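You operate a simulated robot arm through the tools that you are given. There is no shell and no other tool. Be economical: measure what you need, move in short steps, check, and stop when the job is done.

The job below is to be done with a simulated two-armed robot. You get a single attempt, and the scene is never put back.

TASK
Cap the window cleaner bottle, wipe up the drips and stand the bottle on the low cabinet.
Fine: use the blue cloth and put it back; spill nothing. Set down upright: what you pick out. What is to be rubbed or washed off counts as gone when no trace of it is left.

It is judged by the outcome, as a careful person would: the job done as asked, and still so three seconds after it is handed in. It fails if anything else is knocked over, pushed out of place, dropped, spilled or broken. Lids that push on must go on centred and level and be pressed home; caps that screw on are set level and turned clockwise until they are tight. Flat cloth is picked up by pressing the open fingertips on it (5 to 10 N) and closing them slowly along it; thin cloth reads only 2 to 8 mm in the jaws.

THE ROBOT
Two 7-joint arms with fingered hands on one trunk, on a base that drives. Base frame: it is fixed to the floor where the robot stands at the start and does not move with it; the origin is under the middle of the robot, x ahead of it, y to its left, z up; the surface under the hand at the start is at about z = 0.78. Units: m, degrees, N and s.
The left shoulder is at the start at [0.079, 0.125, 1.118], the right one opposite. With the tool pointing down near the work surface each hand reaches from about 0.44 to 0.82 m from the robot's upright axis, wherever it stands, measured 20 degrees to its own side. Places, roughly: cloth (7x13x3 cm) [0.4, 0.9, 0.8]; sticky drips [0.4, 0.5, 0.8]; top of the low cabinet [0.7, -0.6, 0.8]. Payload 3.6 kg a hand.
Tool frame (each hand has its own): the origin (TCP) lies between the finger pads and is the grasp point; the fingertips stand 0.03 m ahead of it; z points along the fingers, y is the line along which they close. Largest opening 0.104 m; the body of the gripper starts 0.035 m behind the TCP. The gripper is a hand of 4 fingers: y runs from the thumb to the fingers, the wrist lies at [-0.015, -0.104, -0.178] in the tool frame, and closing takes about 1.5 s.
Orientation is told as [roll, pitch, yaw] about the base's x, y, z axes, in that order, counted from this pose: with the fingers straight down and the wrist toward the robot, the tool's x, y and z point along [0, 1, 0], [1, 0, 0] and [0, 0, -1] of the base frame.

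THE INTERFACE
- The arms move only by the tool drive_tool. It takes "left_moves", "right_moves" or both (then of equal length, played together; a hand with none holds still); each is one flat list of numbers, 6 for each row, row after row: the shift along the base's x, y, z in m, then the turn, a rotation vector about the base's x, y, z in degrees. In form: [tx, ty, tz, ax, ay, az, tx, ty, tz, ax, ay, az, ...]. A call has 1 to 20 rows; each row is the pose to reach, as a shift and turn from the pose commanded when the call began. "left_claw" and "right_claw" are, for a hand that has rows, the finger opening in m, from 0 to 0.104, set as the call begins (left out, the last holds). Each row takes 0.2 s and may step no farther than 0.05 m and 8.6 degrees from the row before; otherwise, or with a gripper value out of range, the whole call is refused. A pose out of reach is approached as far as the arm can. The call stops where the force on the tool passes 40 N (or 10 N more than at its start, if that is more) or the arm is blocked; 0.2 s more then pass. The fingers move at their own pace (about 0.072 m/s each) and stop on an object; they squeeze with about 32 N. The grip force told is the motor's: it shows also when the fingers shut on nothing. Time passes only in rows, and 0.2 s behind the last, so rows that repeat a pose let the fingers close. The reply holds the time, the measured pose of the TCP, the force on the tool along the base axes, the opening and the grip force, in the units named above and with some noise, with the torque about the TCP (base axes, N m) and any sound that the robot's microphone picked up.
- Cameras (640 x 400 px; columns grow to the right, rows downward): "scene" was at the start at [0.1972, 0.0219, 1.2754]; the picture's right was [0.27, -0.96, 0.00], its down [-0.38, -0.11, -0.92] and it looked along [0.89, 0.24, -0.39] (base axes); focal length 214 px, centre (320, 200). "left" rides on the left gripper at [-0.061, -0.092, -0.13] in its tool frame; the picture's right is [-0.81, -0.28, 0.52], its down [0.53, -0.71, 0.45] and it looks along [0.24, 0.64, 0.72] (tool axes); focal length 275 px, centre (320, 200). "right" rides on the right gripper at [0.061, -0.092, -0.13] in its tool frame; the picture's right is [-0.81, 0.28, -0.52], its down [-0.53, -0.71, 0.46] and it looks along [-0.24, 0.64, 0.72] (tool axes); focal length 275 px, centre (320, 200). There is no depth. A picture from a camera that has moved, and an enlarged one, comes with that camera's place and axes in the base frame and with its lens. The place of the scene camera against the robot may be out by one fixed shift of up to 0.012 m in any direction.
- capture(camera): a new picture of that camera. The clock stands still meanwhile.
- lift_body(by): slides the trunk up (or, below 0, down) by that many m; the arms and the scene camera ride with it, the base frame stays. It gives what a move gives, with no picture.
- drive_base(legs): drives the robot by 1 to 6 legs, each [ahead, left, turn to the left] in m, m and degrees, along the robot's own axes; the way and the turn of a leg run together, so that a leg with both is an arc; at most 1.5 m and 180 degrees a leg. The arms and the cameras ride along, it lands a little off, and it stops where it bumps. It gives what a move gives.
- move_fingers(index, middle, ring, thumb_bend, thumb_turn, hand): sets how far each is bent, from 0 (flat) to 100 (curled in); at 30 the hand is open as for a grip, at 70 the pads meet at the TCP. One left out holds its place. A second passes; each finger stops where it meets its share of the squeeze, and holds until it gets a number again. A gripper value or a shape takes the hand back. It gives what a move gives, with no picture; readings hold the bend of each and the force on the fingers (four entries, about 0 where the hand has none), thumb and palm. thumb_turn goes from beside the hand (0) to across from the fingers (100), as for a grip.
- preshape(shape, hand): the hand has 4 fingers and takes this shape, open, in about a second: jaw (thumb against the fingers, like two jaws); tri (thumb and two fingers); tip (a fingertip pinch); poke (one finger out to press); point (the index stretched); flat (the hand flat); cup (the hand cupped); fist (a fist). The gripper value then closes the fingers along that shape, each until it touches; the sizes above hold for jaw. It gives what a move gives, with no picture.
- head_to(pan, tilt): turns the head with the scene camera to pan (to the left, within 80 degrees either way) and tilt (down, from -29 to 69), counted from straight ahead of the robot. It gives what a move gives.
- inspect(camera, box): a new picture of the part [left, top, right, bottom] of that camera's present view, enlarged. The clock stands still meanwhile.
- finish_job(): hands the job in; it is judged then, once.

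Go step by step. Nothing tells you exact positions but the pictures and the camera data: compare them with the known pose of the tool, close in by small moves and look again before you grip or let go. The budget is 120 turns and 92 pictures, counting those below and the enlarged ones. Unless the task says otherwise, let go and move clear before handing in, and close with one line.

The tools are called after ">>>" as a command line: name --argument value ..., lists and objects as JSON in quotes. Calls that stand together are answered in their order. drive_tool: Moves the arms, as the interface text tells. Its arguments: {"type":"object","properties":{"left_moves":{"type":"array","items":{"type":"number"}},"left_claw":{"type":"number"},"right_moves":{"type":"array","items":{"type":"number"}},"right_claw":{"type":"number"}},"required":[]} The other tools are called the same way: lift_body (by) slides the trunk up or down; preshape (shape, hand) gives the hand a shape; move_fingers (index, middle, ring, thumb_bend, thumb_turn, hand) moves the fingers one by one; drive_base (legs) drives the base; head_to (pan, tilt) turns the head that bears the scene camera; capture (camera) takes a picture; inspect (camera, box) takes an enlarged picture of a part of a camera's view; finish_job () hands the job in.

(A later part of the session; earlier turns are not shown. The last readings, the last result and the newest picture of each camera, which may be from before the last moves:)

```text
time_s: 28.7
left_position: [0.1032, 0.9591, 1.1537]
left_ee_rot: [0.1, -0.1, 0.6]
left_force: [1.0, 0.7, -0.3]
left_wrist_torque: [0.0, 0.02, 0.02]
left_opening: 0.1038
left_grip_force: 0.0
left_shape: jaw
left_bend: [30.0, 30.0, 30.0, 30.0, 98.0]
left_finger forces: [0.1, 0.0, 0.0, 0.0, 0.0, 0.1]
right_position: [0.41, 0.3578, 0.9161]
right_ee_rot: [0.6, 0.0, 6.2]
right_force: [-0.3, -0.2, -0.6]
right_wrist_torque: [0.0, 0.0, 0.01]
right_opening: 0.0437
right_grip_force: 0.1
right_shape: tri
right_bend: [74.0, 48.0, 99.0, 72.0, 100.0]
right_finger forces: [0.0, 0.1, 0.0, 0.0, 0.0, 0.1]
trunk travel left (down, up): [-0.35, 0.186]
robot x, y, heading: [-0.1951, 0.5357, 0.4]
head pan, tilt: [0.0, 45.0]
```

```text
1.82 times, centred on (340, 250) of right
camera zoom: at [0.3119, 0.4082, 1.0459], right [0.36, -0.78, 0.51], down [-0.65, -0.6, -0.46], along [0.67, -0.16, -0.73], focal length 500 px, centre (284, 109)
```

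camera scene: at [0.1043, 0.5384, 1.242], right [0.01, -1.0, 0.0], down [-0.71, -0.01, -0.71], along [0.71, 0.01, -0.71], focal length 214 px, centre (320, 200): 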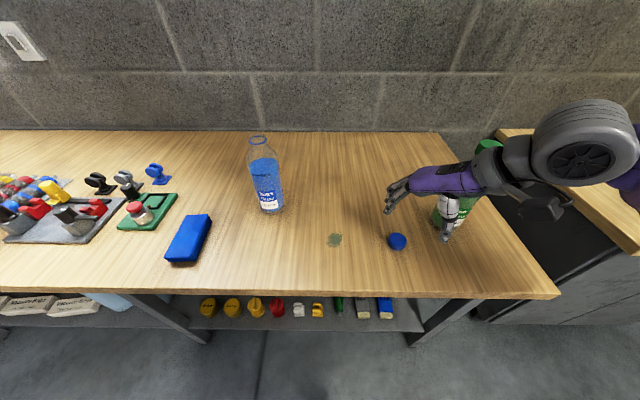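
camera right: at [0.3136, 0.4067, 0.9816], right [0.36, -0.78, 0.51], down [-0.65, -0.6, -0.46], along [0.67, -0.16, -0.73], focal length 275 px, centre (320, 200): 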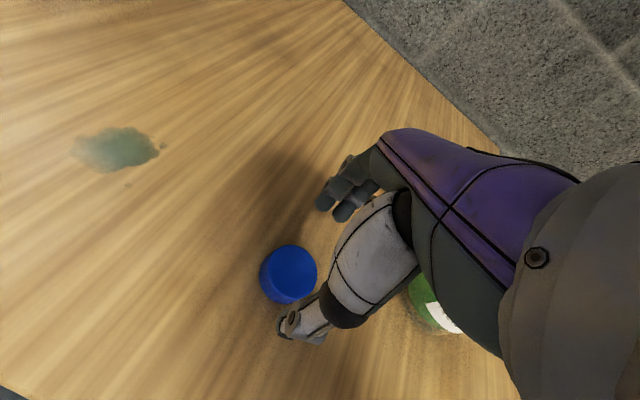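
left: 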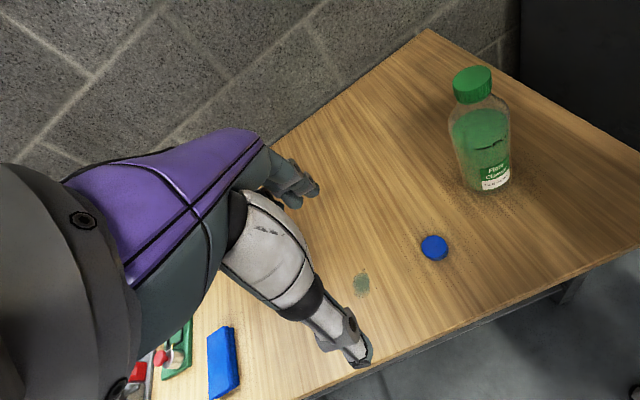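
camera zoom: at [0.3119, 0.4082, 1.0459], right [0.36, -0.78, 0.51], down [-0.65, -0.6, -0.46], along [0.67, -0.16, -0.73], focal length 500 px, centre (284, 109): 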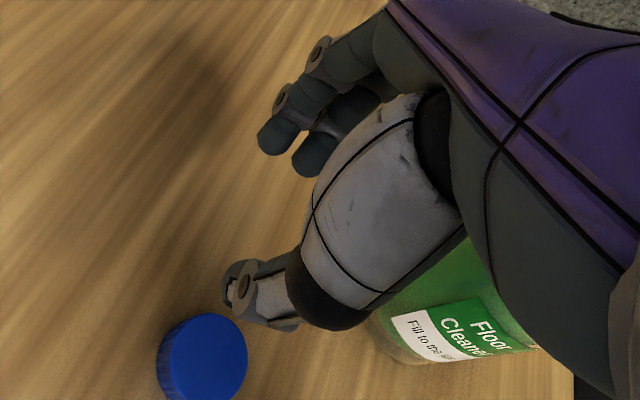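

The tri shape centres well: thumb and index/middle meet on the TCP line. I set the opening to 5.6 cm, move above the cap at [0.382, 0.327] and look.

>>> drive_tool --right_moves '[-0.014, -0.016, 0, 0, 0, 0, -0.028, -0.031, -0.02, 0, 0, 0, -0.028, -0.031, -0.045, 0, 0, 0]' --right_claw 0.058

>>> capture --camera "right"

>>> inspect --camera "scene" --box '[340, 150, 460, 240]'

```text
time_s: 29.5
left_position: [0.104, 0.9588, 1.1535]
left_ee_rot: [0.0, 0.0, 0.7]
left_force: [0.0, -0.2, 0.2]
left_wrist_torque: [-0.04, -0.02, 0.0]
left_opening: 0.1038
left_grip_force: 0.1
left_shape: jaw
left_bend: [30.0, 30.0, 30.0, 30.0, 98.0]
left_finger forces: [0.0, 0.0, 0.0, 0.0, 0.0, 0.0]
right_position: [0.3825, 0.3263, 0.8716]
right_ee_rot: [0.5, 0.0, 6.3]
right_force: [0.3, -0.9, 0.0]
right_wrist_torque: [0.01, 0.02, 0.03]
right_opening: 0.0575
right_grip_force: 0.0
right_shape: tri
right_bend: [74.0, 42.0, 99.0, 67.0, 100.0]
right_finger forces: [0.0, 0.1, 0.0, 0.0, 0.0, 0.0]
trunk travel left (down, up): [-0.35, 0.186]
robot x, y, heading: [-0.1933, 0.5412, 0.9]
head pan, tilt: [0.0, 45.0]
```

```text
62 pictures are left
camera right: at [0.2848, 0.3776, 1.0026], right [0.36, -0.78, 0.51], down [-0.65, -0.6, -0.46], along [0.67, -0.16, -0.73], focal length 275 px, centre (320, 200)
```

right: 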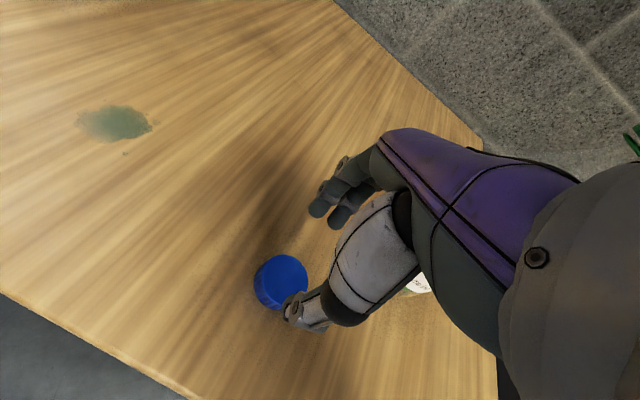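

```text
4.44 times, centred on (400, 195) of scene
camera zoom: at [-0.0049, 0.538, 1.242], right [0.01, -1.0, 0.0], down [-0.71, -0.01, -0.71], along [0.71, 0.01, -0.71], focal length 953 px, centre (-36, 222)
```

zoom: 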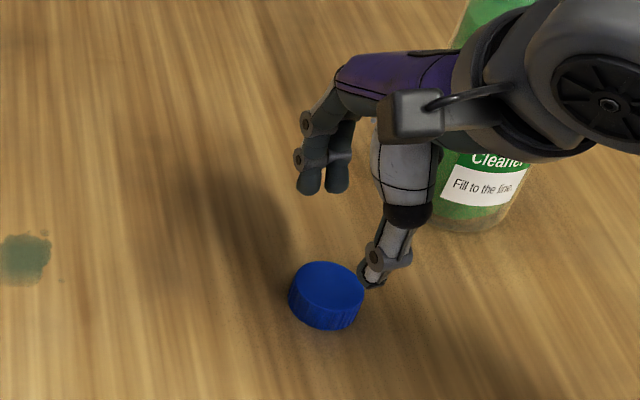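

I test which finger is which: set the index to 40 and look.

>>> move_fingers --hand "right" --index 10

>>> inspect --camera "scene" --box '[360, 160, 440, 220]'

```text
time_s: 30.5
left_position: [0.1044, 0.9591, 1.1524]
left_ee_rot: [0.1, 0.0, 0.8]
left_force: [0.7, 0.6, 0.7]
left_wrist_torque: [0.04, -0.01, 0.01]
left_opening: 0.1035
left_grip_force: 0.1
left_shape: jaw
left_bend: [30.0, 30.0, 30.0, 30.0, 98.0]
left_finger forces: [0.0, 0.0, 0.0, 0.0, 0.1, 0.0]
right_position: [0.3823, 0.3264, 0.873]
right_ee_rot: [0.6, 0.0, 6.4]
right_force: [0.4, 0.3, 0.6]
right_wrist_torque: [-0.01, -0.01, 0.01]
right_opening: 0.1086
right_grip_force: 0.1
right_shape: fingers
right_bend: [10.0, 42.0, 99.0, 67.0, 100.0]
right_finger forces: [0.0, 0.0, 0.1, 0.0, 0.0, 0.0]
trunk travel left (down, up): [-0.35, 0.186]
robot x, y, heading: [-0.1944, 0.5412, 0.8]
head pan, tilt: [0.0, 45.0]
```

```text
6.67 times, centred on (400, 190) of scene
camera zoom: at [-0.0052, 0.5379, 1.242], right [0.01, -1.0, 0.0], down [-0.71, -0.01, -0.71], along [0.71, 0.01, -0.71], focal length 1430 px, centre (-213, 267)
```

zoom: 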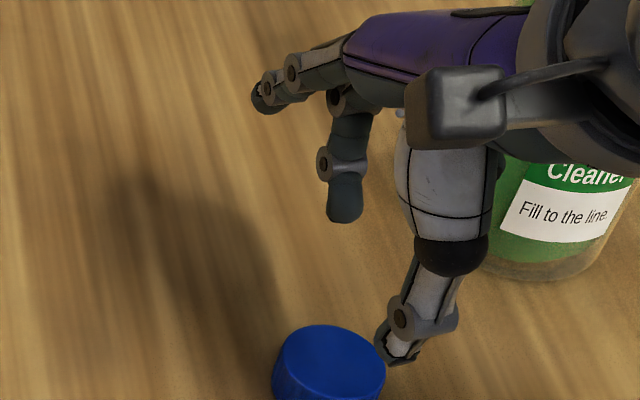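

Index is the +y finger; in jaw, the three fingers lie symmetric around the thumb, about 4 mm to −y of the TCP. I go back to jaw at 5.8 cm opening and check above the cap.

>>> preshape --hand "right" --shape "jaw"

>>> drive_tool --right_moves '[0, 0, 0, 0, 0, 0, 0, 0.004, -0.01, 0, 0, 0, 0, 0.004, -0.02, 0, 0, 0, 0, 0.004, -0.02, 0, 0, 0]' --right_claw 0.06

>>> inspect --camera "scene" --box '[360, 170, 440, 230]'

>>> inspect --camera "right" --box '[200, 160, 400, 360]'

```text
time_s: 31.4
left_position: [0.1036, 0.9593, 1.1542]
left_ee_rot: [0.1, 0.0, 0.7]
left_force: [0.0, -0.3, 0.0]
left_wrist_torque: [0.03, -0.01, -0.01]
left_opening: 0.1037
left_grip_force: 0.1
left_shape: jaw
left_bend: [30.0, 30.0, 30.0, 30.0, 98.0]
left_finger forces: [0.0, 0.1, 0.0, 0.0, 0.0, 0.0]
right_position: [0.3802, 0.3279, 0.8713]
right_ee_rot: [0.6, 0.1, 6.2]
right_force: [-0.1, -0.1, -0.3]
right_wrist_torque: [0.01, -0.01, 0.02]
right_opening: 0.1036
right_grip_force: 0.0
right_shape: jaw
right_bend: [30.0, 30.0, 30.0, 30.0, 98.0]
right_finger forces: [0.1, 0.1, 0.0, 0.0, 0.0, 0.0]
trunk travel left (down, up): [-0.35, 0.186]
robot x, y, heading: [-0.1983, 0.5377, 0.7]
head pan, tilt: [0.0, 45.0]
```

```text
time_s: 32.4
left_position: [0.1047, 0.9588, 1.1524]
left_ee_rot: [0.0, 0.0, 0.7]
left_force: [-0.2, 0.0, -0.1]
left_wrist_torque: [0.0, 0.0, 0.02]
left_opening: 0.1038
left_grip_force: 0.0
left_shape: jaw
left_bend: [30.0, 30.0, 30.0, 30.0, 98.0]
left_finger forces: [0.0, 0.1, 0.1, 0.0, 0.1, 0.0]
right_position: [0.3816, 0.3302, 0.8525]
right_ee_rot: [0.6, 0.0, 6.3]
right_force: [0.3, -0.1, 0.5]
right_wrist_torque: [0.0, 0.0, -0.02]
right_opening: 0.0605
right_grip_force: 0.0
right_shape: jaw
right_bend: [74.0, 41.0, 38.0, 66.0, 100.0]
right_finger forces: [0.0, 0.0, 0.1, 0.1, 0.0, 0.1]
trunk travel left (down, up): [-0.35, 0.186]
robot x, y, heading: [-0.1946, 0.5386, 0.5]
head pan, tilt: [0.0, 45.0]
```

```text
6.67 times, centred on (400, 200) of scene
camera zoom: at [-0.0052, 0.5379, 1.242], right [0.01, -1.0, 0.0], down [-0.71, -0.01, -0.71], along [0.71, 0.01, -0.71], focal length 1430 px, centre (-213, 200)
```

zoom: 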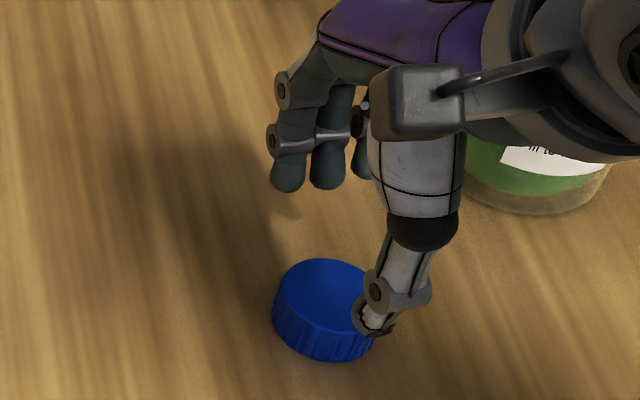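

```text
2.00 times, centred on (300, 260) of right
camera zoom: at [0.2848, 0.3809, 0.9827], right [0.36, -0.78, 0.51], down [-0.65, -0.6, -0.46], along [0.67, -0.16, -0.73], focal length 551 px, centre (360, 80)
```

zoom: 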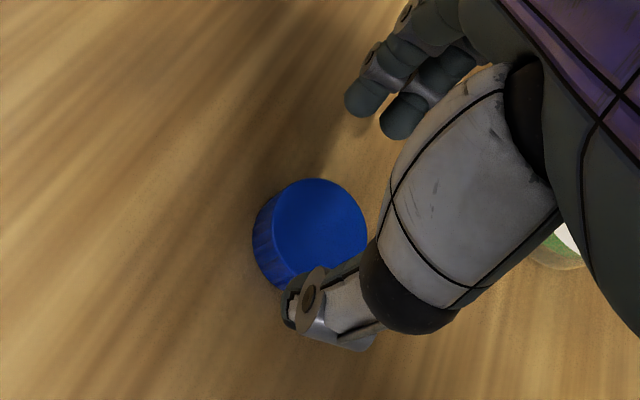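

Alignment is good (thumb and middle finger bracket the cap within 4 mm). I shift +3 mm in y, descend and close.

>>> drive_tool --right_moves '[-0.001, 0.003, -0.02, 0, 0, 0, -0.001, 0.003, -0.036, 0, 0, 0]'

>>> drive_tool --right_moves '[0, 0, 0, 0, 0, 0, 0, 0, 0, 0, 0, 0, 0, 0, 0, 0, 0, 0, 0, 0, 0, 0, 0, 0, 0, 0, 0, 0, 0, 0, 0, 0, 0, 0, 0, 0]' --right_claw 0.036

>>> inspect --camera "scene" --box '[360, 170, 440, 230]'

>>> inspect --camera "right" --box '[200, 160, 400, 360]'

```text
time_s: 33.0
left_position: [0.104, 0.9598, 1.154]
left_ee_rot: [0.1, -0.1, 0.8]
left_force: [0.3, 0.7, 0.4]
left_wrist_torque: [0.02, -0.01, 0.01]
left_opening: 0.1036
left_grip_force: 0.2
left_shape: jaw
left_bend: [30.0, 30.0, 30.0, 30.0, 98.0]
left_finger forces: [0.0, 0.1, 0.0, 0.0, 0.1, 0.0]
right_position: [0.3797, 0.3362, 0.8156]
right_ee_rot: [0.6, 0.0, 6.3]
right_force: [-0.9, -0.6, -0.4]
right_wrist_torque: [-0.01, 0.01, -0.02]
right_opening: 0.0602
right_grip_force: 0.1
right_shape: jaw
right_bend: [74.0, 41.0, 38.0, 66.0, 100.0]
right_finger forces: [0.0, 0.1, 0.1, 0.0, 0.1, 0.0]
trunk travel left (down, up): [-0.35, 0.186]
robot x, y, heading: [-0.1948, 0.5404, 0.9]
head pan, tilt: [0.0, 45.0]
```

```text
time_s: 34.4
left_position: [0.104, 0.9599, 1.1528]
left_ee_rot: [0.1, 0.0, 0.6]
left_force: [0.3, -0.6, 0.0]
left_wrist_torque: [0.01, 0.0, 0.01]
left_opening: 0.1038
left_grip_force: 0.1
left_shape: jaw
left_bend: [30.0, 30.0, 30.0, 30.0, 98.0]
left_finger forces: [0.1, 0.0, 0.0, 0.0, 0.0, 0.0]
right_position: [0.3785, 0.3346, 0.8167]
right_ee_rot: [0.6, 0.0, 6.2]
right_force: [-0.1, 0.7, -0.3]
right_wrist_torque: [0.03, -0.01, -0.03]
right_opening: 0.0281
right_grip_force: 32.4
right_shape: jaw
right_bend: [73.0, 52.0, 53.0, 75.0, 100.0]
right_finger forces: [15.8, 9.1, 9.2, 0.0, 22.5, 0.0]
trunk travel left (down, up): [-0.35, 0.186]
robot x, y, heading: [-0.1948, 0.5383, 0.8]
head pan, tilt: [0.0, 45.0]
```

```text
6.67 times, centred on (400, 200) of scene
camera zoom: at [-0.0052, 0.5379, 1.242], right [0.01, -1.0, 0.0], down [-0.71, -0.01, -0.71], along [0.71, 0.01, -0.71], focal length 1430 px, centre (-213, 200)
```

zoom: 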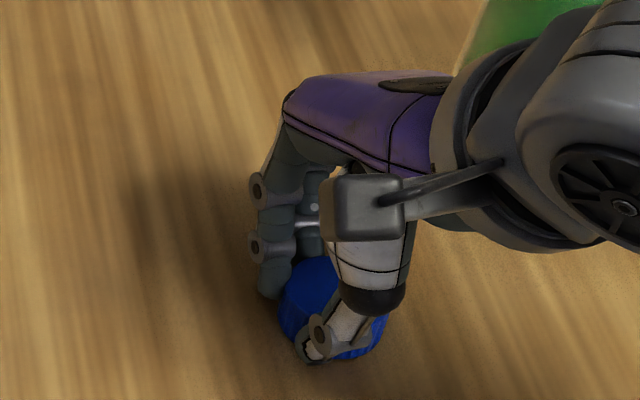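

```text
2.00 times, centred on (300, 260) of right
camera zoom: at [0.2828, 0.3852, 0.9463], right [0.36, -0.78, 0.51], down [-0.65, -0.6, -0.46], along [0.67, -0.16, -0.73], focal length 551 px, centre (360, 80)
```

zoom: 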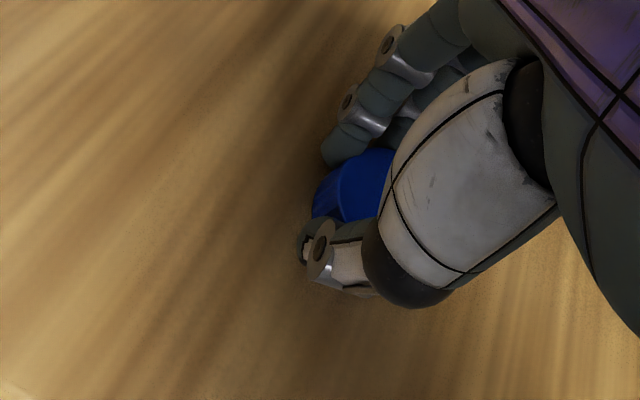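

Again a chord grip: at closure the thumb ends right on the TCP line, index +8 mm and middle −8 mm. So tri with the TCP exactly on the cap centre is right. I open, rise, and reshape.

>>> drive_tool --right_moves '[0, 0, 0, 0, 0, 0, 0, 0, 0, 0, 0, 0, 0, 0, 0, 0, 0, 0, 0, 0, 0, 0, 0, 0, 0, 0, 0.03, 0, 0, 0, 0, 0, 0.05, 0, 0, 0]' --right_claw 0.08

>>> preshape --hand "right" --shape "tri"

>>> drive_tool --right_moves '[0, 0, 0, 0, 0, 0, 0, 0, 0, 0, 0, 0, 0, 0, 0, 0, 0, 0, 0, 0, 0, 0, 0, 0]' --right_claw 0.06

>>> capture --camera "right"

>>> inspect --camera "scene" --box '[360, 170, 440, 230]'

```text
time_s: 35.8
left_position: [0.1037, 0.9583, 1.1538]
left_ee_rot: [0.1, -0.1, 0.7]
left_force: [-0.6, -0.5, 0.0]
left_wrist_torque: [-0.01, 0.0, 0.01]
left_opening: 0.1037
left_grip_force: 0.0
left_shape: jaw
left_bend: [30.0, 30.0, 30.0, 30.0, 98.0]
left_finger forces: [0.1, 0.0, 0.0, 0.1, 0.1, 0.0]
right_position: [0.3789, 0.3346, 0.8668]
right_ee_rot: [0.5, 0.0, 6.4]
right_force: [0.0, 0.2, 0.1]
right_wrist_torque: [-0.02, -0.03, 0.0]
right_opening: 0.0796
right_grip_force: 0.0
right_shape: jaw
right_bend: [27.0, 35.0, 32.0, 53.0, 99.0]
right_finger forces: [0.1, 0.1, 0.0, 0.0, 0.0, 0.0]
trunk travel left (down, up): [-0.35, 0.186]
robot x, y, heading: [-0.1953, 0.5384, 0.6]
head pan, tilt: [0.0, 45.0]
```

```text
time_s: 36.7
left_position: [0.1039, 0.9593, 1.154]
left_ee_rot: [0.2, -0.1, 0.6]
left_force: [0.0, 0.0, -0.3]
left_wrist_torque: [0.01, -0.02, -0.03]
left_opening: 0.1034
left_grip_force: 0.1
left_shape: jaw
left_bend: [30.0, 30.0, 30.0, 30.0, 98.0]
left_finger forces: [0.0, 0.0, 0.1, 0.1, 0.1, 0.1]
right_position: [0.3782, 0.3343, 0.8665]
right_ee_rot: [0.7, 0.0, 6.3]
right_force: [0.8, 0.0, 0.4]
right_wrist_torque: [-0.01, -0.03, -0.01]
right_opening: 0.104
right_grip_force: 0.0
right_shape: tri
right_bend: [30.0, 30.0, 99.0, 30.0, 98.0]
right_finger forces: [0.1, 0.0, 0.1, 0.0, 0.1, 0.0]
trunk travel left (down, up): [-0.35, 0.186]
robot x, y, heading: [-0.1971, 0.5361, 0.8]
head pan, tilt: [0.0, 45.0]
```

```text
time_s: 37.7
left_position: [0.1032, 0.9595, 1.1542]
left_ee_rot: [0.1, 0.0, 0.6]
left_force: [-0.2, -0.3, -1.1]
left_wrist_torque: [0.04, 0.01, 0.0]
left_opening: 0.1037
left_grip_force: 0.1
left_shape: jaw
left_bend: [30.0, 30.0, 30.0, 30.0, 98.0]
left_finger forces: [0.0, 0.1, 0.0, 0.0, 0.0, 0.1]
right_position: [0.3798, 0.3342, 0.8663]
right_ee_rot: [0.6, 0.1, 6.2]
right_force: [0.7, -0.4, 0.3]
right_wrist_torque: [0.02, -0.02, -0.02]
right_opening: 0.0605
right_grip_force: 0.1
right_shape: tri
right_bend: [74.0, 41.0, 99.0, 66.0, 100.0]
right_finger forces: [0.1, 0.0, 0.0, 0.1, 0.0, 0.0]
trunk travel left (down, up): [-0.35, 0.186]
robot x, y, heading: [-0.1949, 0.5363, 0.4]
head pan, tilt: [0.0, 45.0]
```

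```text
55 pictures are left
camera right: at [0.2823, 0.385, 0.9967], right [0.36, -0.78, 0.51], down [-0.65, -0.6, -0.46], along [0.67, -0.16, -0.73], focal length 275 px, centre (320, 200)
```

right: 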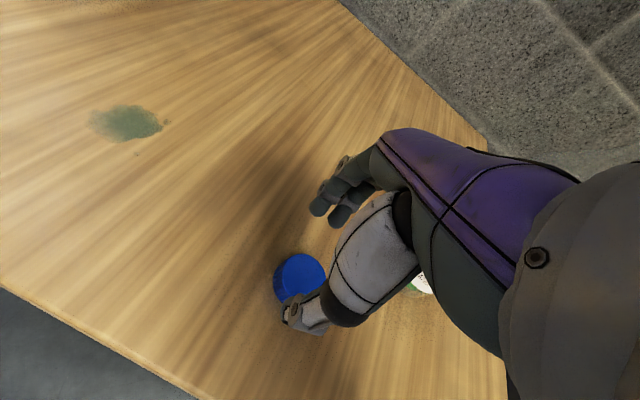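

```text
6.67 times, centred on (400, 200) of scene
camera zoom: at [-0.0052, 0.5379, 1.242], right [0.01, -1.0, 0.0], down [-0.71, -0.01, -0.71], along [0.71, 0.01, -0.71], focal length 1430 px, centre (-213, 200)
```

zoom: 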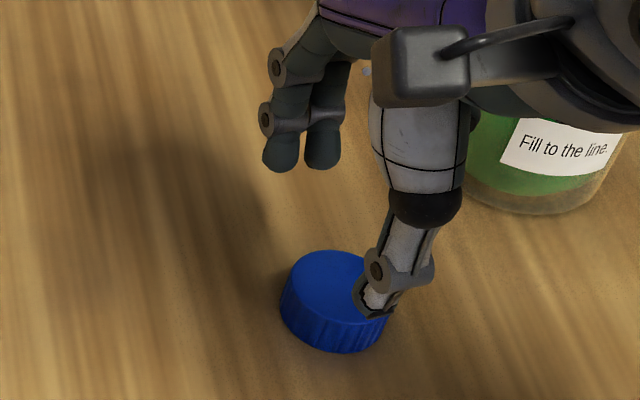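

Cap at about [0.384, 0.322]. I move the TCP exactly there, descend and close in tri.

>>> drive_tool --right_moves '[0.004, -0.011, 0, 0, 0, 0, 0.004, -0.011, -0.025, 0, 0, 0, 0.004, -0.011, -0.05, 0, 0, 0]'

>>> drive_tool --right_moves '[0, 0, 0, 0, 0, 0, 0, 0, 0, 0, 0, 0, 0, 0, 0, 0, 0, 0, 0, 0, 0, 0, 0, 0, 0, 0, 0, 0, 0, 0, 0, 0, 0, 0, 0, 0]' --right_claw 0.036

>>> inspect --camera "scene" --box '[360, 170, 440, 230]'

```text
time_s: 38.5
left_position: [0.1035, 0.9598, 1.1532]
left_ee_rot: [0.1, -0.1, 0.8]
left_force: [-0.2, -0.8, 0.7]
left_wrist_torque: [0.02, -0.01, 0.03]
left_opening: 0.1036
left_grip_force: 0.0
left_shape: jaw
left_bend: [30.0, 30.0, 30.0, 30.0, 98.0]
left_finger forces: [0.0, 0.1, 0.0, 0.1, 0.0, 0.0]
right_position: [0.3848, 0.3223, 0.8149]
right_ee_rot: [0.5, -0.1, 6.3]
right_force: [0.6, -1.0, -0.3]
right_wrist_torque: [0.01, -0.03, 0.0]
right_opening: 0.0604
right_grip_force: 0.2
right_shape: tri
right_bend: [74.0, 41.0, 99.0, 66.0, 100.0]
right_finger forces: [0.0, 0.0, 0.0, 0.0, 0.1, 0.0]
trunk travel left (down, up): [-0.35, 0.186]
robot x, y, heading: [-0.1918, 0.5406, 0.7]
head pan, tilt: [0.0, 45.0]
```

```text
time_s: 39.9
left_position: [0.104, 0.9593, 1.1533]
left_ee_rot: [0.1, 0.0, 0.6]
left_force: [-0.4, 0.1, 0.3]
left_wrist_torque: [0.0, -0.01, -0.03]
left_opening: 0.1036
left_grip_force: 0.0
left_shape: jaw
left_bend: [30.0, 30.0, 30.0, 30.0, 98.0]
left_finger forces: [0.0, 0.1, 0.0, 0.0, 0.0, 0.0]
right_position: [0.3855, 0.3235, 0.8153]
right_ee_rot: [0.6, 0.0, 6.3]
right_force: [0.4, -0.8, -0.1]
right_wrist_torque: [0.01, 0.01, -0.05]
right_opening: 0.0355
right_grip_force: 32.6
right_shape: tri
right_bend: [74.0, 51.0, 100.0, 73.0, 100.0]
right_finger forces: [12.6, 14.8, 0.0, 0.1, 28.5, 0.1]
trunk travel left (down, up): [-0.35, 0.186]
robot x, y, heading: [-0.1957, 0.5369, 0.7]
head pan, tilt: [0.0, 45.0]
```

```text
6.67 times, centred on (400, 200) of scene
camera zoom: at [-0.0052, 0.5379, 1.242], right [0.01, -1.0, 0.0], down [-0.71, -0.01, -0.71], along [0.71, 0.01, -0.71], focal length 1430 px, centre (-213, 200)
```

zoom: 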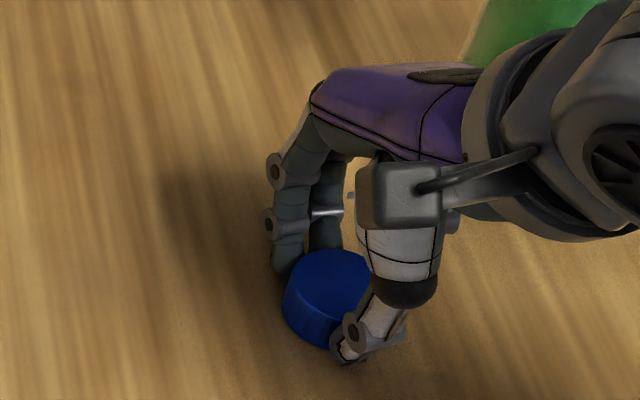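

Balanced grip now (index 12.6, middle 14.8, thumb 28.5 N). I lift the cap and check it.

>>> drive_tool --right_moves '[0, 0, 0.03, 0, 0, 0, 0, 0, 0.08, 0, 0, 0, 0, 0, 0.13, 0, 0, 0, 0, 0, 0.18, 0, 0, 0, 0, 0, 0.23, 0, 0, 0, 0, 0, 0.28, 0, 0, 0, 0, 0, 0.305, 0, 0, 0]'

>>> inspect --camera "scene" --box '[320, 40, 520, 190]'

>>> inspect --camera "right" --box '[200, 160, 400, 360]'

```text
time_s: 41.5
left_position: [0.1032, 0.9596, 1.1539]
left_ee_rot: [0.0, 0.1, 0.7]
left_force: [0.1, -0.3, -0.4]
left_wrist_torque: [-0.02, -0.01, 0.02]
left_opening: 0.1036
left_grip_force: 0.1
left_shape: jaw
left_bend: [30.0, 30.0, 30.0, 30.0, 98.0]
left_finger forces: [0.0, 0.0, 0.1, 0.0, 0.1, 0.0]
right_position: [0.3839, 0.3249, 1.1205]
right_ee_rot: [0.5, 0.1, 6.4]
right_force: [0.3, -0.7, -0.6]
right_wrist_torque: [0.02, -0.04, 0.0]
right_opening: 0.0353
right_grip_force: 32.0
right_shape: tri
right_bend: [74.0, 51.0, 100.0, 74.0, 100.0]
right_finger forces: [13.0, 15.0, 0.0, 0.1, 28.2, 0.0]
trunk travel left (down, up): [-0.35, 0.186]
robot x, y, heading: [-0.194, 0.539, 0.7]
head pan, tilt: [0.0, 45.0]
```

```text
2.67 times, centred on (420, 115) of scene
camera zoom: at [-0.0053, 0.538, 1.242], right [0.01, -1.0, 0.0], down [-0.71, -0.01, -0.71], along [0.71, 0.01, -0.71], focal length 572 px, centre (53, 427)
```

zoom: 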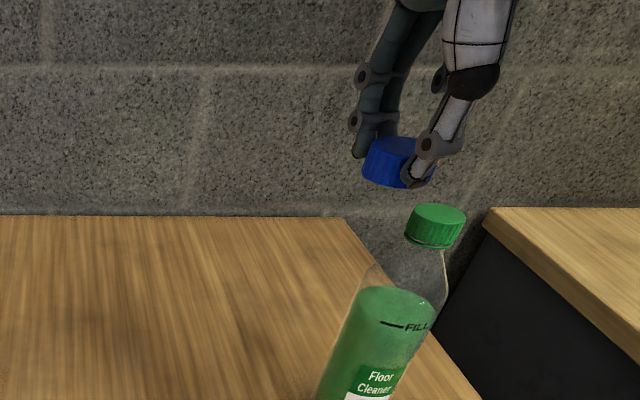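

```text
2.00 times, centred on (300, 260) of right
camera zoom: at [0.2865, 0.3745, 1.2506], right [0.36, -0.78, 0.51], down [-0.65, -0.6, -0.46], along [0.67, -0.16, -0.73], focal length 551 px, centre (360, 80)
```

zoom: 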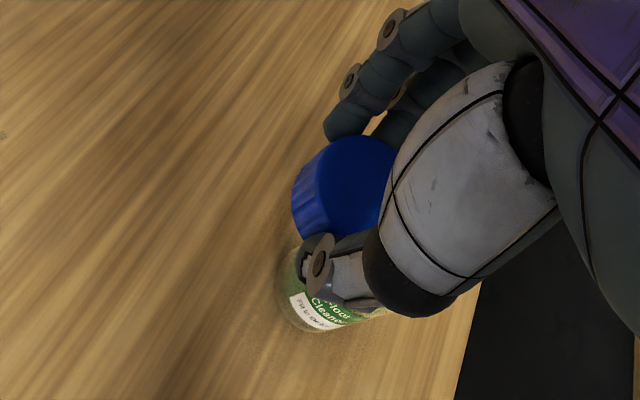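

Cap held level. I carry it toward the bottle at a safe height, stopping short of it to locate the neck.

>>> drive_tool --right_moves '[0.016, 0.042, 0, 0, 0, 0, 0.033, 0.084, 0, 0, 0, 0, 0.05, 0.126, 0, 0, 0, 0, 0.066, 0.168, 0, 0, 0, 0, 0.083, 0.211, 0, 0, 0, 0, 0.1, 0.253, 0, 0, 0, 0, 0.116, 0.295, 0, 0, 0, 0]'

>>> capture --camera "right"

>>> capture --camera "scene"

```text
time_s: 43.1
left_position: [0.103, 0.9618, 1.1526]
left_ee_rot: [0.1, -0.1, 0.7]
left_force: [0.8, 0.1, -1.1]
left_wrist_torque: [-0.06, -0.02, 0.01]
left_opening: 0.1036
left_grip_force: 0.0
left_shape: jaw
left_bend: [30.0, 30.0, 30.0, 30.0, 98.0]
left_finger forces: [0.0, 0.1, 0.1, 0.0, 0.0, 0.0]
right_position: [0.4979, 0.6226, 1.122]
right_ee_rot: [0.4, -0.1, 6.4]
right_force: [0.6, 0.4, -0.5]
right_wrist_torque: [-0.01, 0.01, -0.03]
right_opening: 0.0352
right_grip_force: 32.6
right_shape: tri
right_bend: [74.0, 51.0, 100.0, 74.0, 100.0]
right_finger forces: [13.1, 15.0, 0.1, 0.0, 28.3, 0.0]
trunk travel left (down, up): [-0.35, 0.186]
robot x, y, heading: [-0.1946, 0.5381, 0.7]
head pan, tilt: [0.0, 45.0]
```

```text
50 pictures are left
camera right: at [0.4007, 0.6729, 1.2516], right [0.36, -0.78, 0.51], down [-0.65, -0.6, -0.46], along [0.67, -0.17, -0.73], focal length 275 px, centre (320, 200)
```

right: 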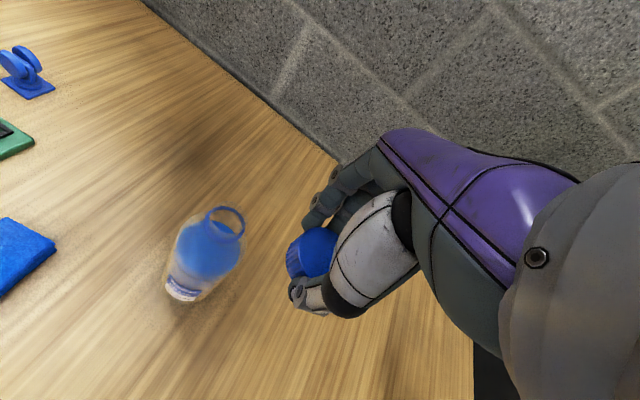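

```text
49 pictures are left
camera scene: at [-0.0056, 0.5399, 1.2421], right [0.01, -1.0, 0.0], down [-0.71, -0.01, -0.71], along [0.71, 0.01, -0.71], focal length 214 px, centre (320, 200)
```

scene: 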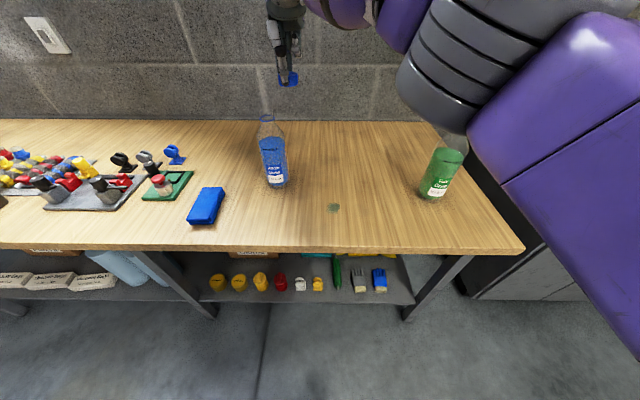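

Neck is at about [0.533, 0.687] and the cap is centred on the TCP. I move over the neck at z ≈ 1.10 and check alignment.

>>> drive_tool --right_moves '[0.012, 0.022, 0, 0, 0, 0, 0.024, 0.044, -0.005, 0, 0, 0, 0.035, 0.064, -0.015, 0, 0, 0]'

>>> inspect --camera "right" --box '[200, 180, 400, 340]'

>>> inspect --camera "scene" --box '[220, 40, 320, 190]'

```text
time_s: 43.9
left_position: [0.1037, 0.9606, 1.1533]
left_ee_rot: [0.0, 0.0, 0.7]
left_force: [0.1, -0.1, 0.0]
left_wrist_torque: [0.01, -0.02, -0.01]
left_opening: 0.1035
left_grip_force: 0.1
left_shape: jaw
left_bend: [30.0, 30.0, 30.0, 30.0, 98.0]
left_finger forces: [0.1, 0.1, 0.0, 0.0, 0.0, 0.0]
right_position: [0.5035, 0.6374, 1.1108]
right_ee_rot: [0.5, -0.1, 6.3]
right_force: [-0.5, -0.2, 0.4]
right_wrist_torque: [0.0, 0.05, -0.02]
right_opening: 0.0351
right_grip_force: 31.8
right_shape: tri
right_bend: [74.0, 51.0, 100.0, 74.0, 100.0]
right_finger forces: [13.1, 15.1, 0.1, 0.1, 28.3, 0.1]
right hand out of reach, approached as far as the arm can: row 1, 2, 3
trunk travel left (down, up): [-0.35, 0.186]
robot x, y, heading: [-0.1959, 0.5364, 0.5]
head pan, tilt: [0.0, 45.0]
```

```text
2.50 times, centred on (300, 260) of right
camera zoom: at [0.4057, 0.6889, 1.2415], right [0.36, -0.78, 0.51], down [-0.65, -0.6, -0.46], along [0.67, -0.16, -0.73], focal length 688 px, centre (370, 50)
```

zoom: 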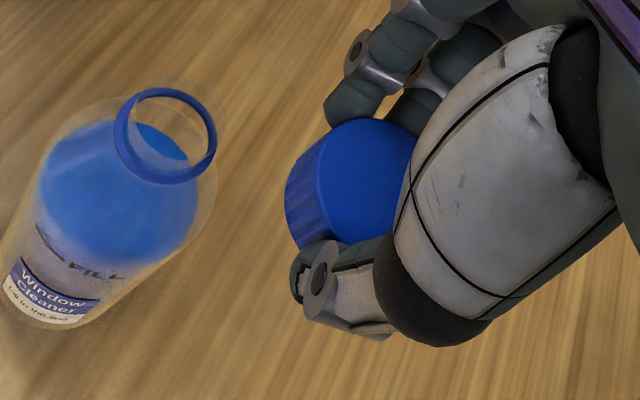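

```text
2.67 times, centred on (270, 115) of scene
camera zoom: at [-0.0052, 0.5382, 1.242], right [0.01, -1.0, 0.0], down [-0.71, -0.01, -0.71], along [0.71, 0.01, -0.71], focal length 572 px, centre (453, 427)
```

zoom: 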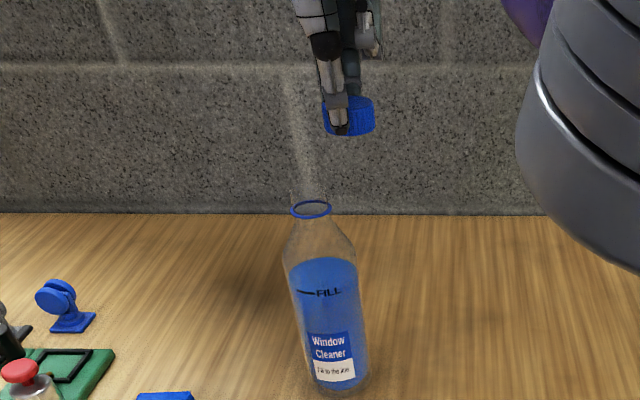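

The right arm can't reach further from here. I raise the cap, drive ahead 0.07 and left 0.18.

>>> drive_tool --right_moves '[-0.03, -0.04, 0.03, 0, 0, 0, -0.06, -0.08, 0.05, 0, 0, 0, -0.09, -0.12, 0.05, 0, 0, 0]'

>>> drive_base --legs '[[0.07, 0.18, 0]]'

>>> drive_tool --right_moves '[0, 0, -0.01, 0, 0, 0]'

```text
refused: row 1 steps farther than a row can; nothing moved
```

```text
time_s: 46.1
left_position: [0.1682, 1.1404, 1.1528]
left_ee_rot: [0.0, 0.0, 0.9]
left_force: [-0.4, 0.5, -0.1]
left_wrist_torque: [-0.05, -0.02, -0.02]
left_opening: 0.1035
left_grip_force: 0.1
left_shape: jaw
left_bend: [30.0, 30.0, 30.0, 30.0, 98.0]
left_finger forces: [0.0, 0.1, 0.0, 0.1, 0.0, 0.0]
right_position: [0.5684, 0.821, 1.1112]
right_ee_rot: [0.5, -0.2, 6.6]
right_force: [-0.9, 0.5, 0.6]
right_wrist_torque: [-0.04, 0.01, -0.02]
right_opening: 0.0351
right_grip_force: 32.1
right_shape: tri
right_bend: [74.0, 51.0, 100.0, 74.0, 100.0]
right_finger forces: [13.0, 15.1, 0.0, 0.1, 28.2, 0.1]
trunk travel left (down, up): [-0.35, 0.186]
robot x, y, heading: [-0.1282, 0.72, 1.2]
head pan, tilt: [0.0, 45.0]
```

```text
time_s: 46.5
left_position: [0.1697, 1.1406, 1.1555]
left_ee_rot: [0.1, -0.1, 0.8]
left_force: [-0.6, 0.9, 0.4]
left_wrist_torque: [0.02, 0.01, 0.04]
left_opening: 0.1037
left_grip_force: 0.0
left_shape: jaw
left_bend: [30.0, 30.0, 30.0, 30.0, 98.0]
left_finger forces: [0.0, 0.0, 0.1, 0.0, 0.1, 0.0]
right_position: [0.5694, 0.8191, 1.1015]
right_ee_rot: [0.6, -0.1, 6.4]
right_force: [0.2, 0.3, 0.5]
right_wrist_torque: [-0.03, 0.01, 0.02]
right_opening: 0.035
right_grip_force: 31.9
right_shape: tri
right_bend: [74.0, 51.0, 100.0, 74.0, 100.0]
right_finger forces: [13.1, 15.0, 0.1, 0.0, 28.2, 0.1]
trunk travel left (down, up): [-0.35, 0.186]
robot x, y, heading: [-0.1265, 0.7201, 0.7]
head pan, tilt: [0.0, 45.0]
```

The cap passed over clear. Now I move back over the neck, adding +40° yaw for a longer clockwise stroke.

>>> drive_tool --right_moves '[-0.009, -0.033, 0.01, 0, 0, 8, -0.018, -0.066, 0.01, 0, 0, 16, -0.027, -0.1, 0.01, 0, 0, 24, -0.036, -0.132, 0.01, 0, 0, 32, -0.036, -0.132, 0.005, 0, 0, 40, -0.036, -0.132, 0, 0, 0, 48]'

>>> inspect --camera "right" --box '[200, 160, 400, 320]'

>>> capture --camera "scene"

```text
time_s: 47.9
left_position: [0.1666, 1.1388, 1.1555]
left_ee_rot: [0.1, 0.0, 0.9]
left_force: [-1.1, -0.8, -0.1]
left_wrist_torque: [0.02, 0.0, -0.02]
left_opening: 0.1038
left_grip_force: 0.0
left_shape: jaw
left_bend: [30.0, 30.0, 30.0, 30.0, 98.0]
left_finger forces: [0.1, 0.0, 0.0, 0.0, 0.0, 0.0]
right_position: [0.5216, 0.6741, 1.1141]
right_ee_rot: [-6.8, -3.2, 40.0]
right_force: [-0.1, -0.2, -0.2]
right_wrist_torque: [0.01, -0.02, 0.04]
right_opening: 0.035
right_grip_force: 32.3
right_shape: tri
right_bend: [74.0, 51.0, 100.0, 74.0, 100.0]
right_finger forces: [13.2, 15.0, 0.0, 0.0, 28.0, 0.1]
right hand out of reach, approached as far as the arm can: row 4, 5, 6
trunk travel left (down, up): [-0.35, 0.186]
robot x, y, heading: [-0.1295, 0.7177, 1.0]
head pan, tilt: [0.0, 45.0]
```

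```text
2.50 times, centred on (300, 240) of right
camera zoom: at [0.398, 0.6695, 1.2297], right [0.66, -0.41, 0.62], down [-0.15, -0.89, -0.43], along [0.73, 0.19, -0.65], focal length 688 px, centre (370, 100)
```

zoom: 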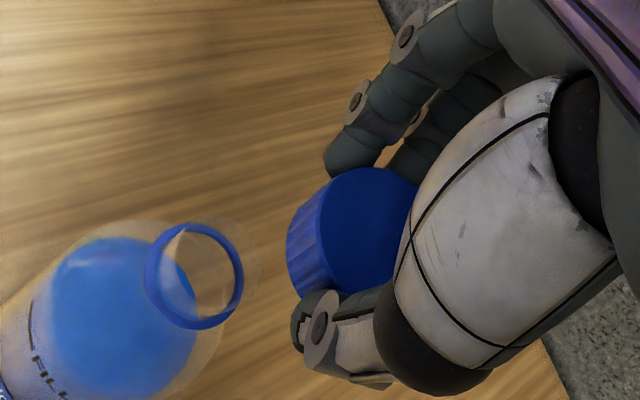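

```text
45 pictures are left
camera scene: at [0.0591, 0.7162, 1.2424], right [0.02, -1.0, 0.0], down [-0.71, -0.01, -0.71], along [0.71, 0.01, -0.71], focal length 214 px, centre (320, 200)
```

scene: 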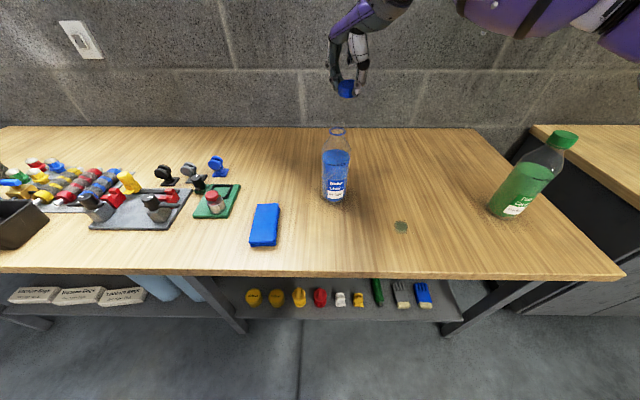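

Working this high is limiting the wrist, so I raise the trunk 0.18 (the hand goes up with it) and come back down with the tool level.

>>> lift_body --by 0.18

>>> drive_tool --right_moves '[0, 0, 0, 4, 1, 0, 0, 0, 0, 7, 3, 0]'

```text
time_s: 49.9
left_position: [0.1695, 1.1407, 1.3334]
left_ee_rot: [0.1, 0.1, 0.9]
left_force: [0.4, 0.0, 0.3]
left_wrist_torque: [0.01, 0.02, -0.01]
left_opening: 0.1038
left_grip_force: 0.0
left_shape: jaw
left_bend: [30.0, 30.0, 30.0, 30.0, 98.0]
left_finger forces: [0.1, 0.0, 0.0, 0.1, 0.0, 0.0]
right_position: [0.4243, 0.6744, 1.5097]
right_ee_rot: [-20.4, -19.1, 42.6]
right_force: [-0.2, 0.0, -0.8]
right_wrist_torque: [-0.02, 0.0, -0.01]
right_opening: 0.035
right_grip_force: 31.6
right_shape: tri
right_bend: [74.0, 51.0, 100.0, 74.0, 100.0]
right_finger forces: [13.1, 14.9, 0.0, 0.1, 27.9, 0.1]
trunk travel left (down, up): [-0.53, 0.006]
robot x, y, heading: [-0.1273, 0.7213, 1.2]
head pan, tilt: [0.0, 45.0]
```

```text
time_s: 50.5
left_position: [0.1703, 1.1404, 1.3335]
left_ee_rot: [0.1, -0.1, 0.9]
left_force: [-0.5, 0.2, 0.7]
left_wrist_torque: [-0.01, 0.02, 0.05]
left_opening: 0.1037
left_grip_force: 0.1
left_shape: jaw
left_bend: [30.0, 30.0, 30.0, 30.0, 98.0]
left_finger forces: [0.0, 0.0, 0.0, 0.0, 0.0, 0.0]
right_position: [0.4232, 0.6749, 1.511]
right_ee_rot: [-12.8, -21.5, 39.9]
right_force: [-0.5, -0.7, -0.4]
right_wrist_torque: [-0.02, -0.01, -0.01]
right_opening: 0.0348
right_grip_force: 32.1
right_shape: tri
right_bend: [74.0, 51.0, 100.0, 74.0, 100.0]
right_finger forces: [13.2, 15.0, 0.0, 0.0, 27.9, 0.0]
trunk travel left (down, up): [-0.53, 0.006]
robot x, y, heading: [-0.1303, 0.721, 0.8]
head pan, tilt: [0.0, 45.0]
```

The hand rode up and tilted. I level it and bring it down to z ≈ 1.25 with yaw about 25°.

>>> drive_tool --right_moves '[0, 0, -0.04, -0.7, 4.1, -2.5, 0, 0, -0.08, -1.3, 8.2, -5, 0, 0, -0.12, -2, 12.3, -7.5, 0, 0, -0.16, -2.7, 16.4, -10, 0, 0, -0.2, -3.3, 20.5, -12.5, 0, 0, -0.24, -4, 24.7, -15, 0, 0, -0.26, -4, 24.7, -15]'

```text
time_s: 52.1
left_position: [0.1695, 1.1404, 1.334]
left_ee_rot: [0.0, 0.1, 0.9]
left_force: [0.0, 0.3, 0.7]
left_wrist_torque: [0.0, -0.02, -0.01]
left_opening: 0.1037
left_grip_force: 0.0
left_shape: jaw
left_bend: [30.0, 30.0, 30.0, 30.0, 98.0]
left_finger forces: [0.1, 0.0, 0.0, 0.1, 0.1, 0.0]
right_position: [0.4229, 0.6748, 1.2516]
right_ee_rot: [-3.3, 1.6, 23.1]
right_force: [-0.3, 0.0, -1.0]
right_wrist_torque: [0.01, -0.01, 0.03]
right_opening: 0.0348
right_grip_force: 32.2
right_shape: tri
right_bend: [74.0, 51.0, 100.0, 74.0, 100.0]
right_finger forces: [13.3, 14.9, 0.0, 0.1, 27.7, 0.0]
trunk travel left (down, up): [-0.53, 0.006]
robot x, y, heading: [-0.1288, 0.7173, 1.0]
head pan, tilt: [0.0, 45.0]
```

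Now I finish levelling and go over the neck at z 1.11, trying yaw 40° again with the raised trunk.

>>> drive_tool --right_moves '[0.03, 0.003, 0, 2.1, 0, 5, 0.06, 0.006, -0.02, 4.2, -0.1, 10, 0.09, 0.009, -0.05, 4.2, -0.1, 17, 0.107, 0.012, -0.09, 4.2, -0.1, 17, 0.107, 0.012, -0.13, 4.2, -0.1, 17, 0.107, 0.012, -0.14, 4.2, -0.1, 17]'

>>> inspect --camera "right" --box '[200, 160, 400, 320]'

>>> capture --camera "scene"

```text
time_s: 53.5
left_position: [0.1694, 1.1392, 1.3343]
left_ee_rot: [0.1, 0.0, 1.0]
left_force: [0.7, -0.3, -0.7]
left_wrist_torque: [-0.01, 0.01, 0.04]
left_opening: 0.1036
left_grip_force: 0.0
left_shape: jaw
left_bend: [30.0, 30.0, 30.0, 30.0, 98.0]
left_finger forces: [0.0, 0.0, 0.1, 0.1, 0.0, 0.1]
right_position: [0.4565, 0.6616, 1.166]
right_ee_rot: [0.2, -0.7, 40.1]
right_force: [-0.4, -0.4, -0.3]
right_wrist_torque: [0.04, 0.0, -0.05]
right_opening: 0.0348
right_grip_force: 32.2
right_shape: tri
right_bend: [74.0, 51.0, 100.0, 74.0, 100.0]
right_finger forces: [13.0, 15.2, 0.1, 0.0, 27.4, 0.1]
right hand out of reach, approached as far as the arm can: row 3, 4, 5, 6
trunk travel left (down, up): [-0.53, 0.006]
robot x, y, heading: [-0.1295, 0.7188, 0.9]
head pan, tilt: [0.0, 45.0]
```

```text
2.50 times, centred on (300, 240) of right
camera zoom: at [0.3471, 0.6479, 1.2952], right [0.73, -0.45, 0.52], down [-0.2, -0.86, -0.47], along [0.65, 0.24, -0.72], focal length 688 px, centre (370, 100)
```

zoom: 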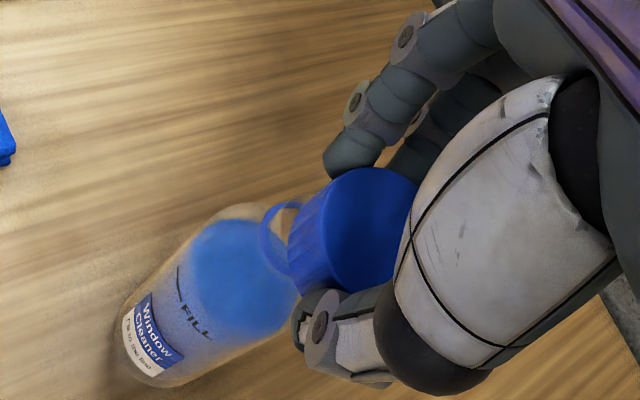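

```text
43 pictures are left
camera scene: at [-0.0379, 0.7157, 1.4383], right [0.02, -1.0, 0.0], down [-0.71, -0.01, -0.71], along [0.71, 0.01, -0.71], focal length 214 px, centre (320, 200)
```

scene: 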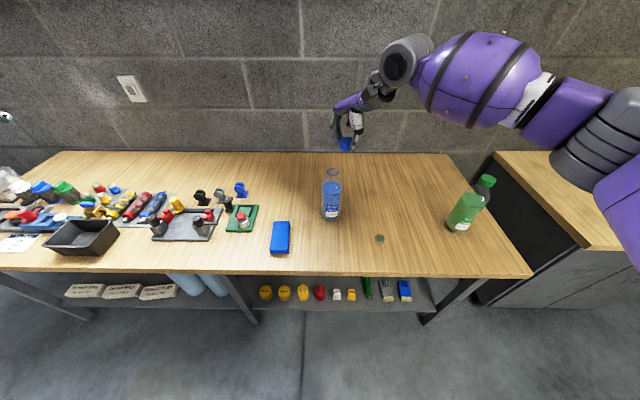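

I take the yaw back to ~15° and approach the neck again.

>>> drive_tool --right_moves '[0, 0, 0, 0, 0, -8, 0, 0, 0, 0, 0, -16, 0.02, 0.006, 0, 0, 0, -25, 0.04, 0.013, -0.01, 0, 0, -25, 0.06, 0.02, -0.03, 0, 0, -25, 0.0735, 0.0254, -0.055, 0, 0, -25]'

>>> inspect --camera "right" --box '[200, 160, 400, 320]'

>>> inspect --camera "scene" --box '[290, 100, 390, 220]'

```text
refused: row 3 steps farther than a row can; nothing moved
```

```text
2.50 times, centred on (300, 240) of right
camera zoom: at [0.3471, 0.6479, 1.2952], right [0.73, -0.45, 0.52], down [-0.2, -0.86, -0.47], along [0.65, 0.24, -0.72], focal length 688 px, centre (370, 100)
```

zoom: 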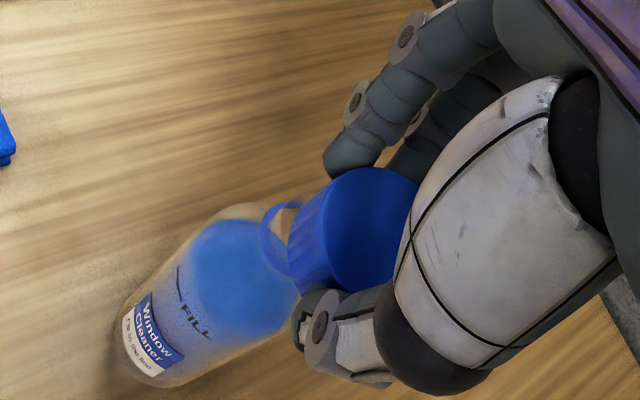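

```text
3.33 times, centred on (340, 160) of scene
camera zoom: at [-0.0379, 0.7157, 1.4383], right [0.02, -1.0, 0.0], down [-0.71, -0.01, -0.71], along [0.71, 0.01, -0.71], focal length 715 px, centre (253, 333)
```

zoom: 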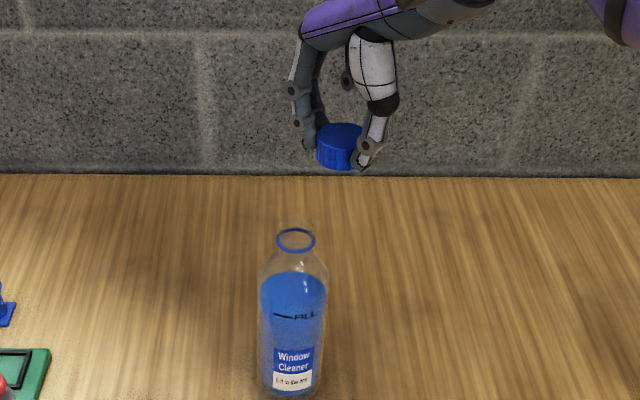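

One step was a hair too big; I resend it with smaller turns.

>>> drive_tool --right_moves '[0, 0, 0, 0, 0, -8, 0, 0, 0, 0, 0, -16, 0.02, 0.006, 0, 0, 0, -24, 0.04, 0.013, -0.01, 0, 0, -26, 0.06, 0.02, -0.03, 0, 0, -26, 0.0735, 0.0254, -0.055, 0, 0, -26]'

```text
time_s: 54.9
left_position: [0.1691, 1.1403, 1.334]
left_ee_rot: [0.0, 0.0, 1.0]
left_force: [-0.6, -0.6, -0.7]
left_wrist_torque: [0.0, 0.04, -0.03]
left_opening: 0.1036
left_grip_force: 0.0
left_shape: jaw
left_bend: [30.0, 30.0, 30.0, 30.0, 98.0]
left_finger forces: [0.1, 0.0, 0.1, 0.0, 0.1, 0.0]
right_position: [0.5307, 0.6872, 1.1174]
right_ee_rot: [0.2, -0.6, 14.0]
right_force: [0.3, 0.0, 0.7]
right_wrist_torque: [0.01, -0.03, 0.0]
right_opening: 0.0347
right_grip_force: 32.0
right_shape: tri
right_bend: [74.0, 51.0, 100.0, 74.0, 100.0]
right_finger forces: [13.0, 15.2, 0.0, 0.0, 26.5, 0.1]
trunk travel left (down, up): [-0.53, 0.006]
robot x, y, heading: [-0.1288, 0.718, 1.0]
head pan, tilt: [0.0, 45.0]
```

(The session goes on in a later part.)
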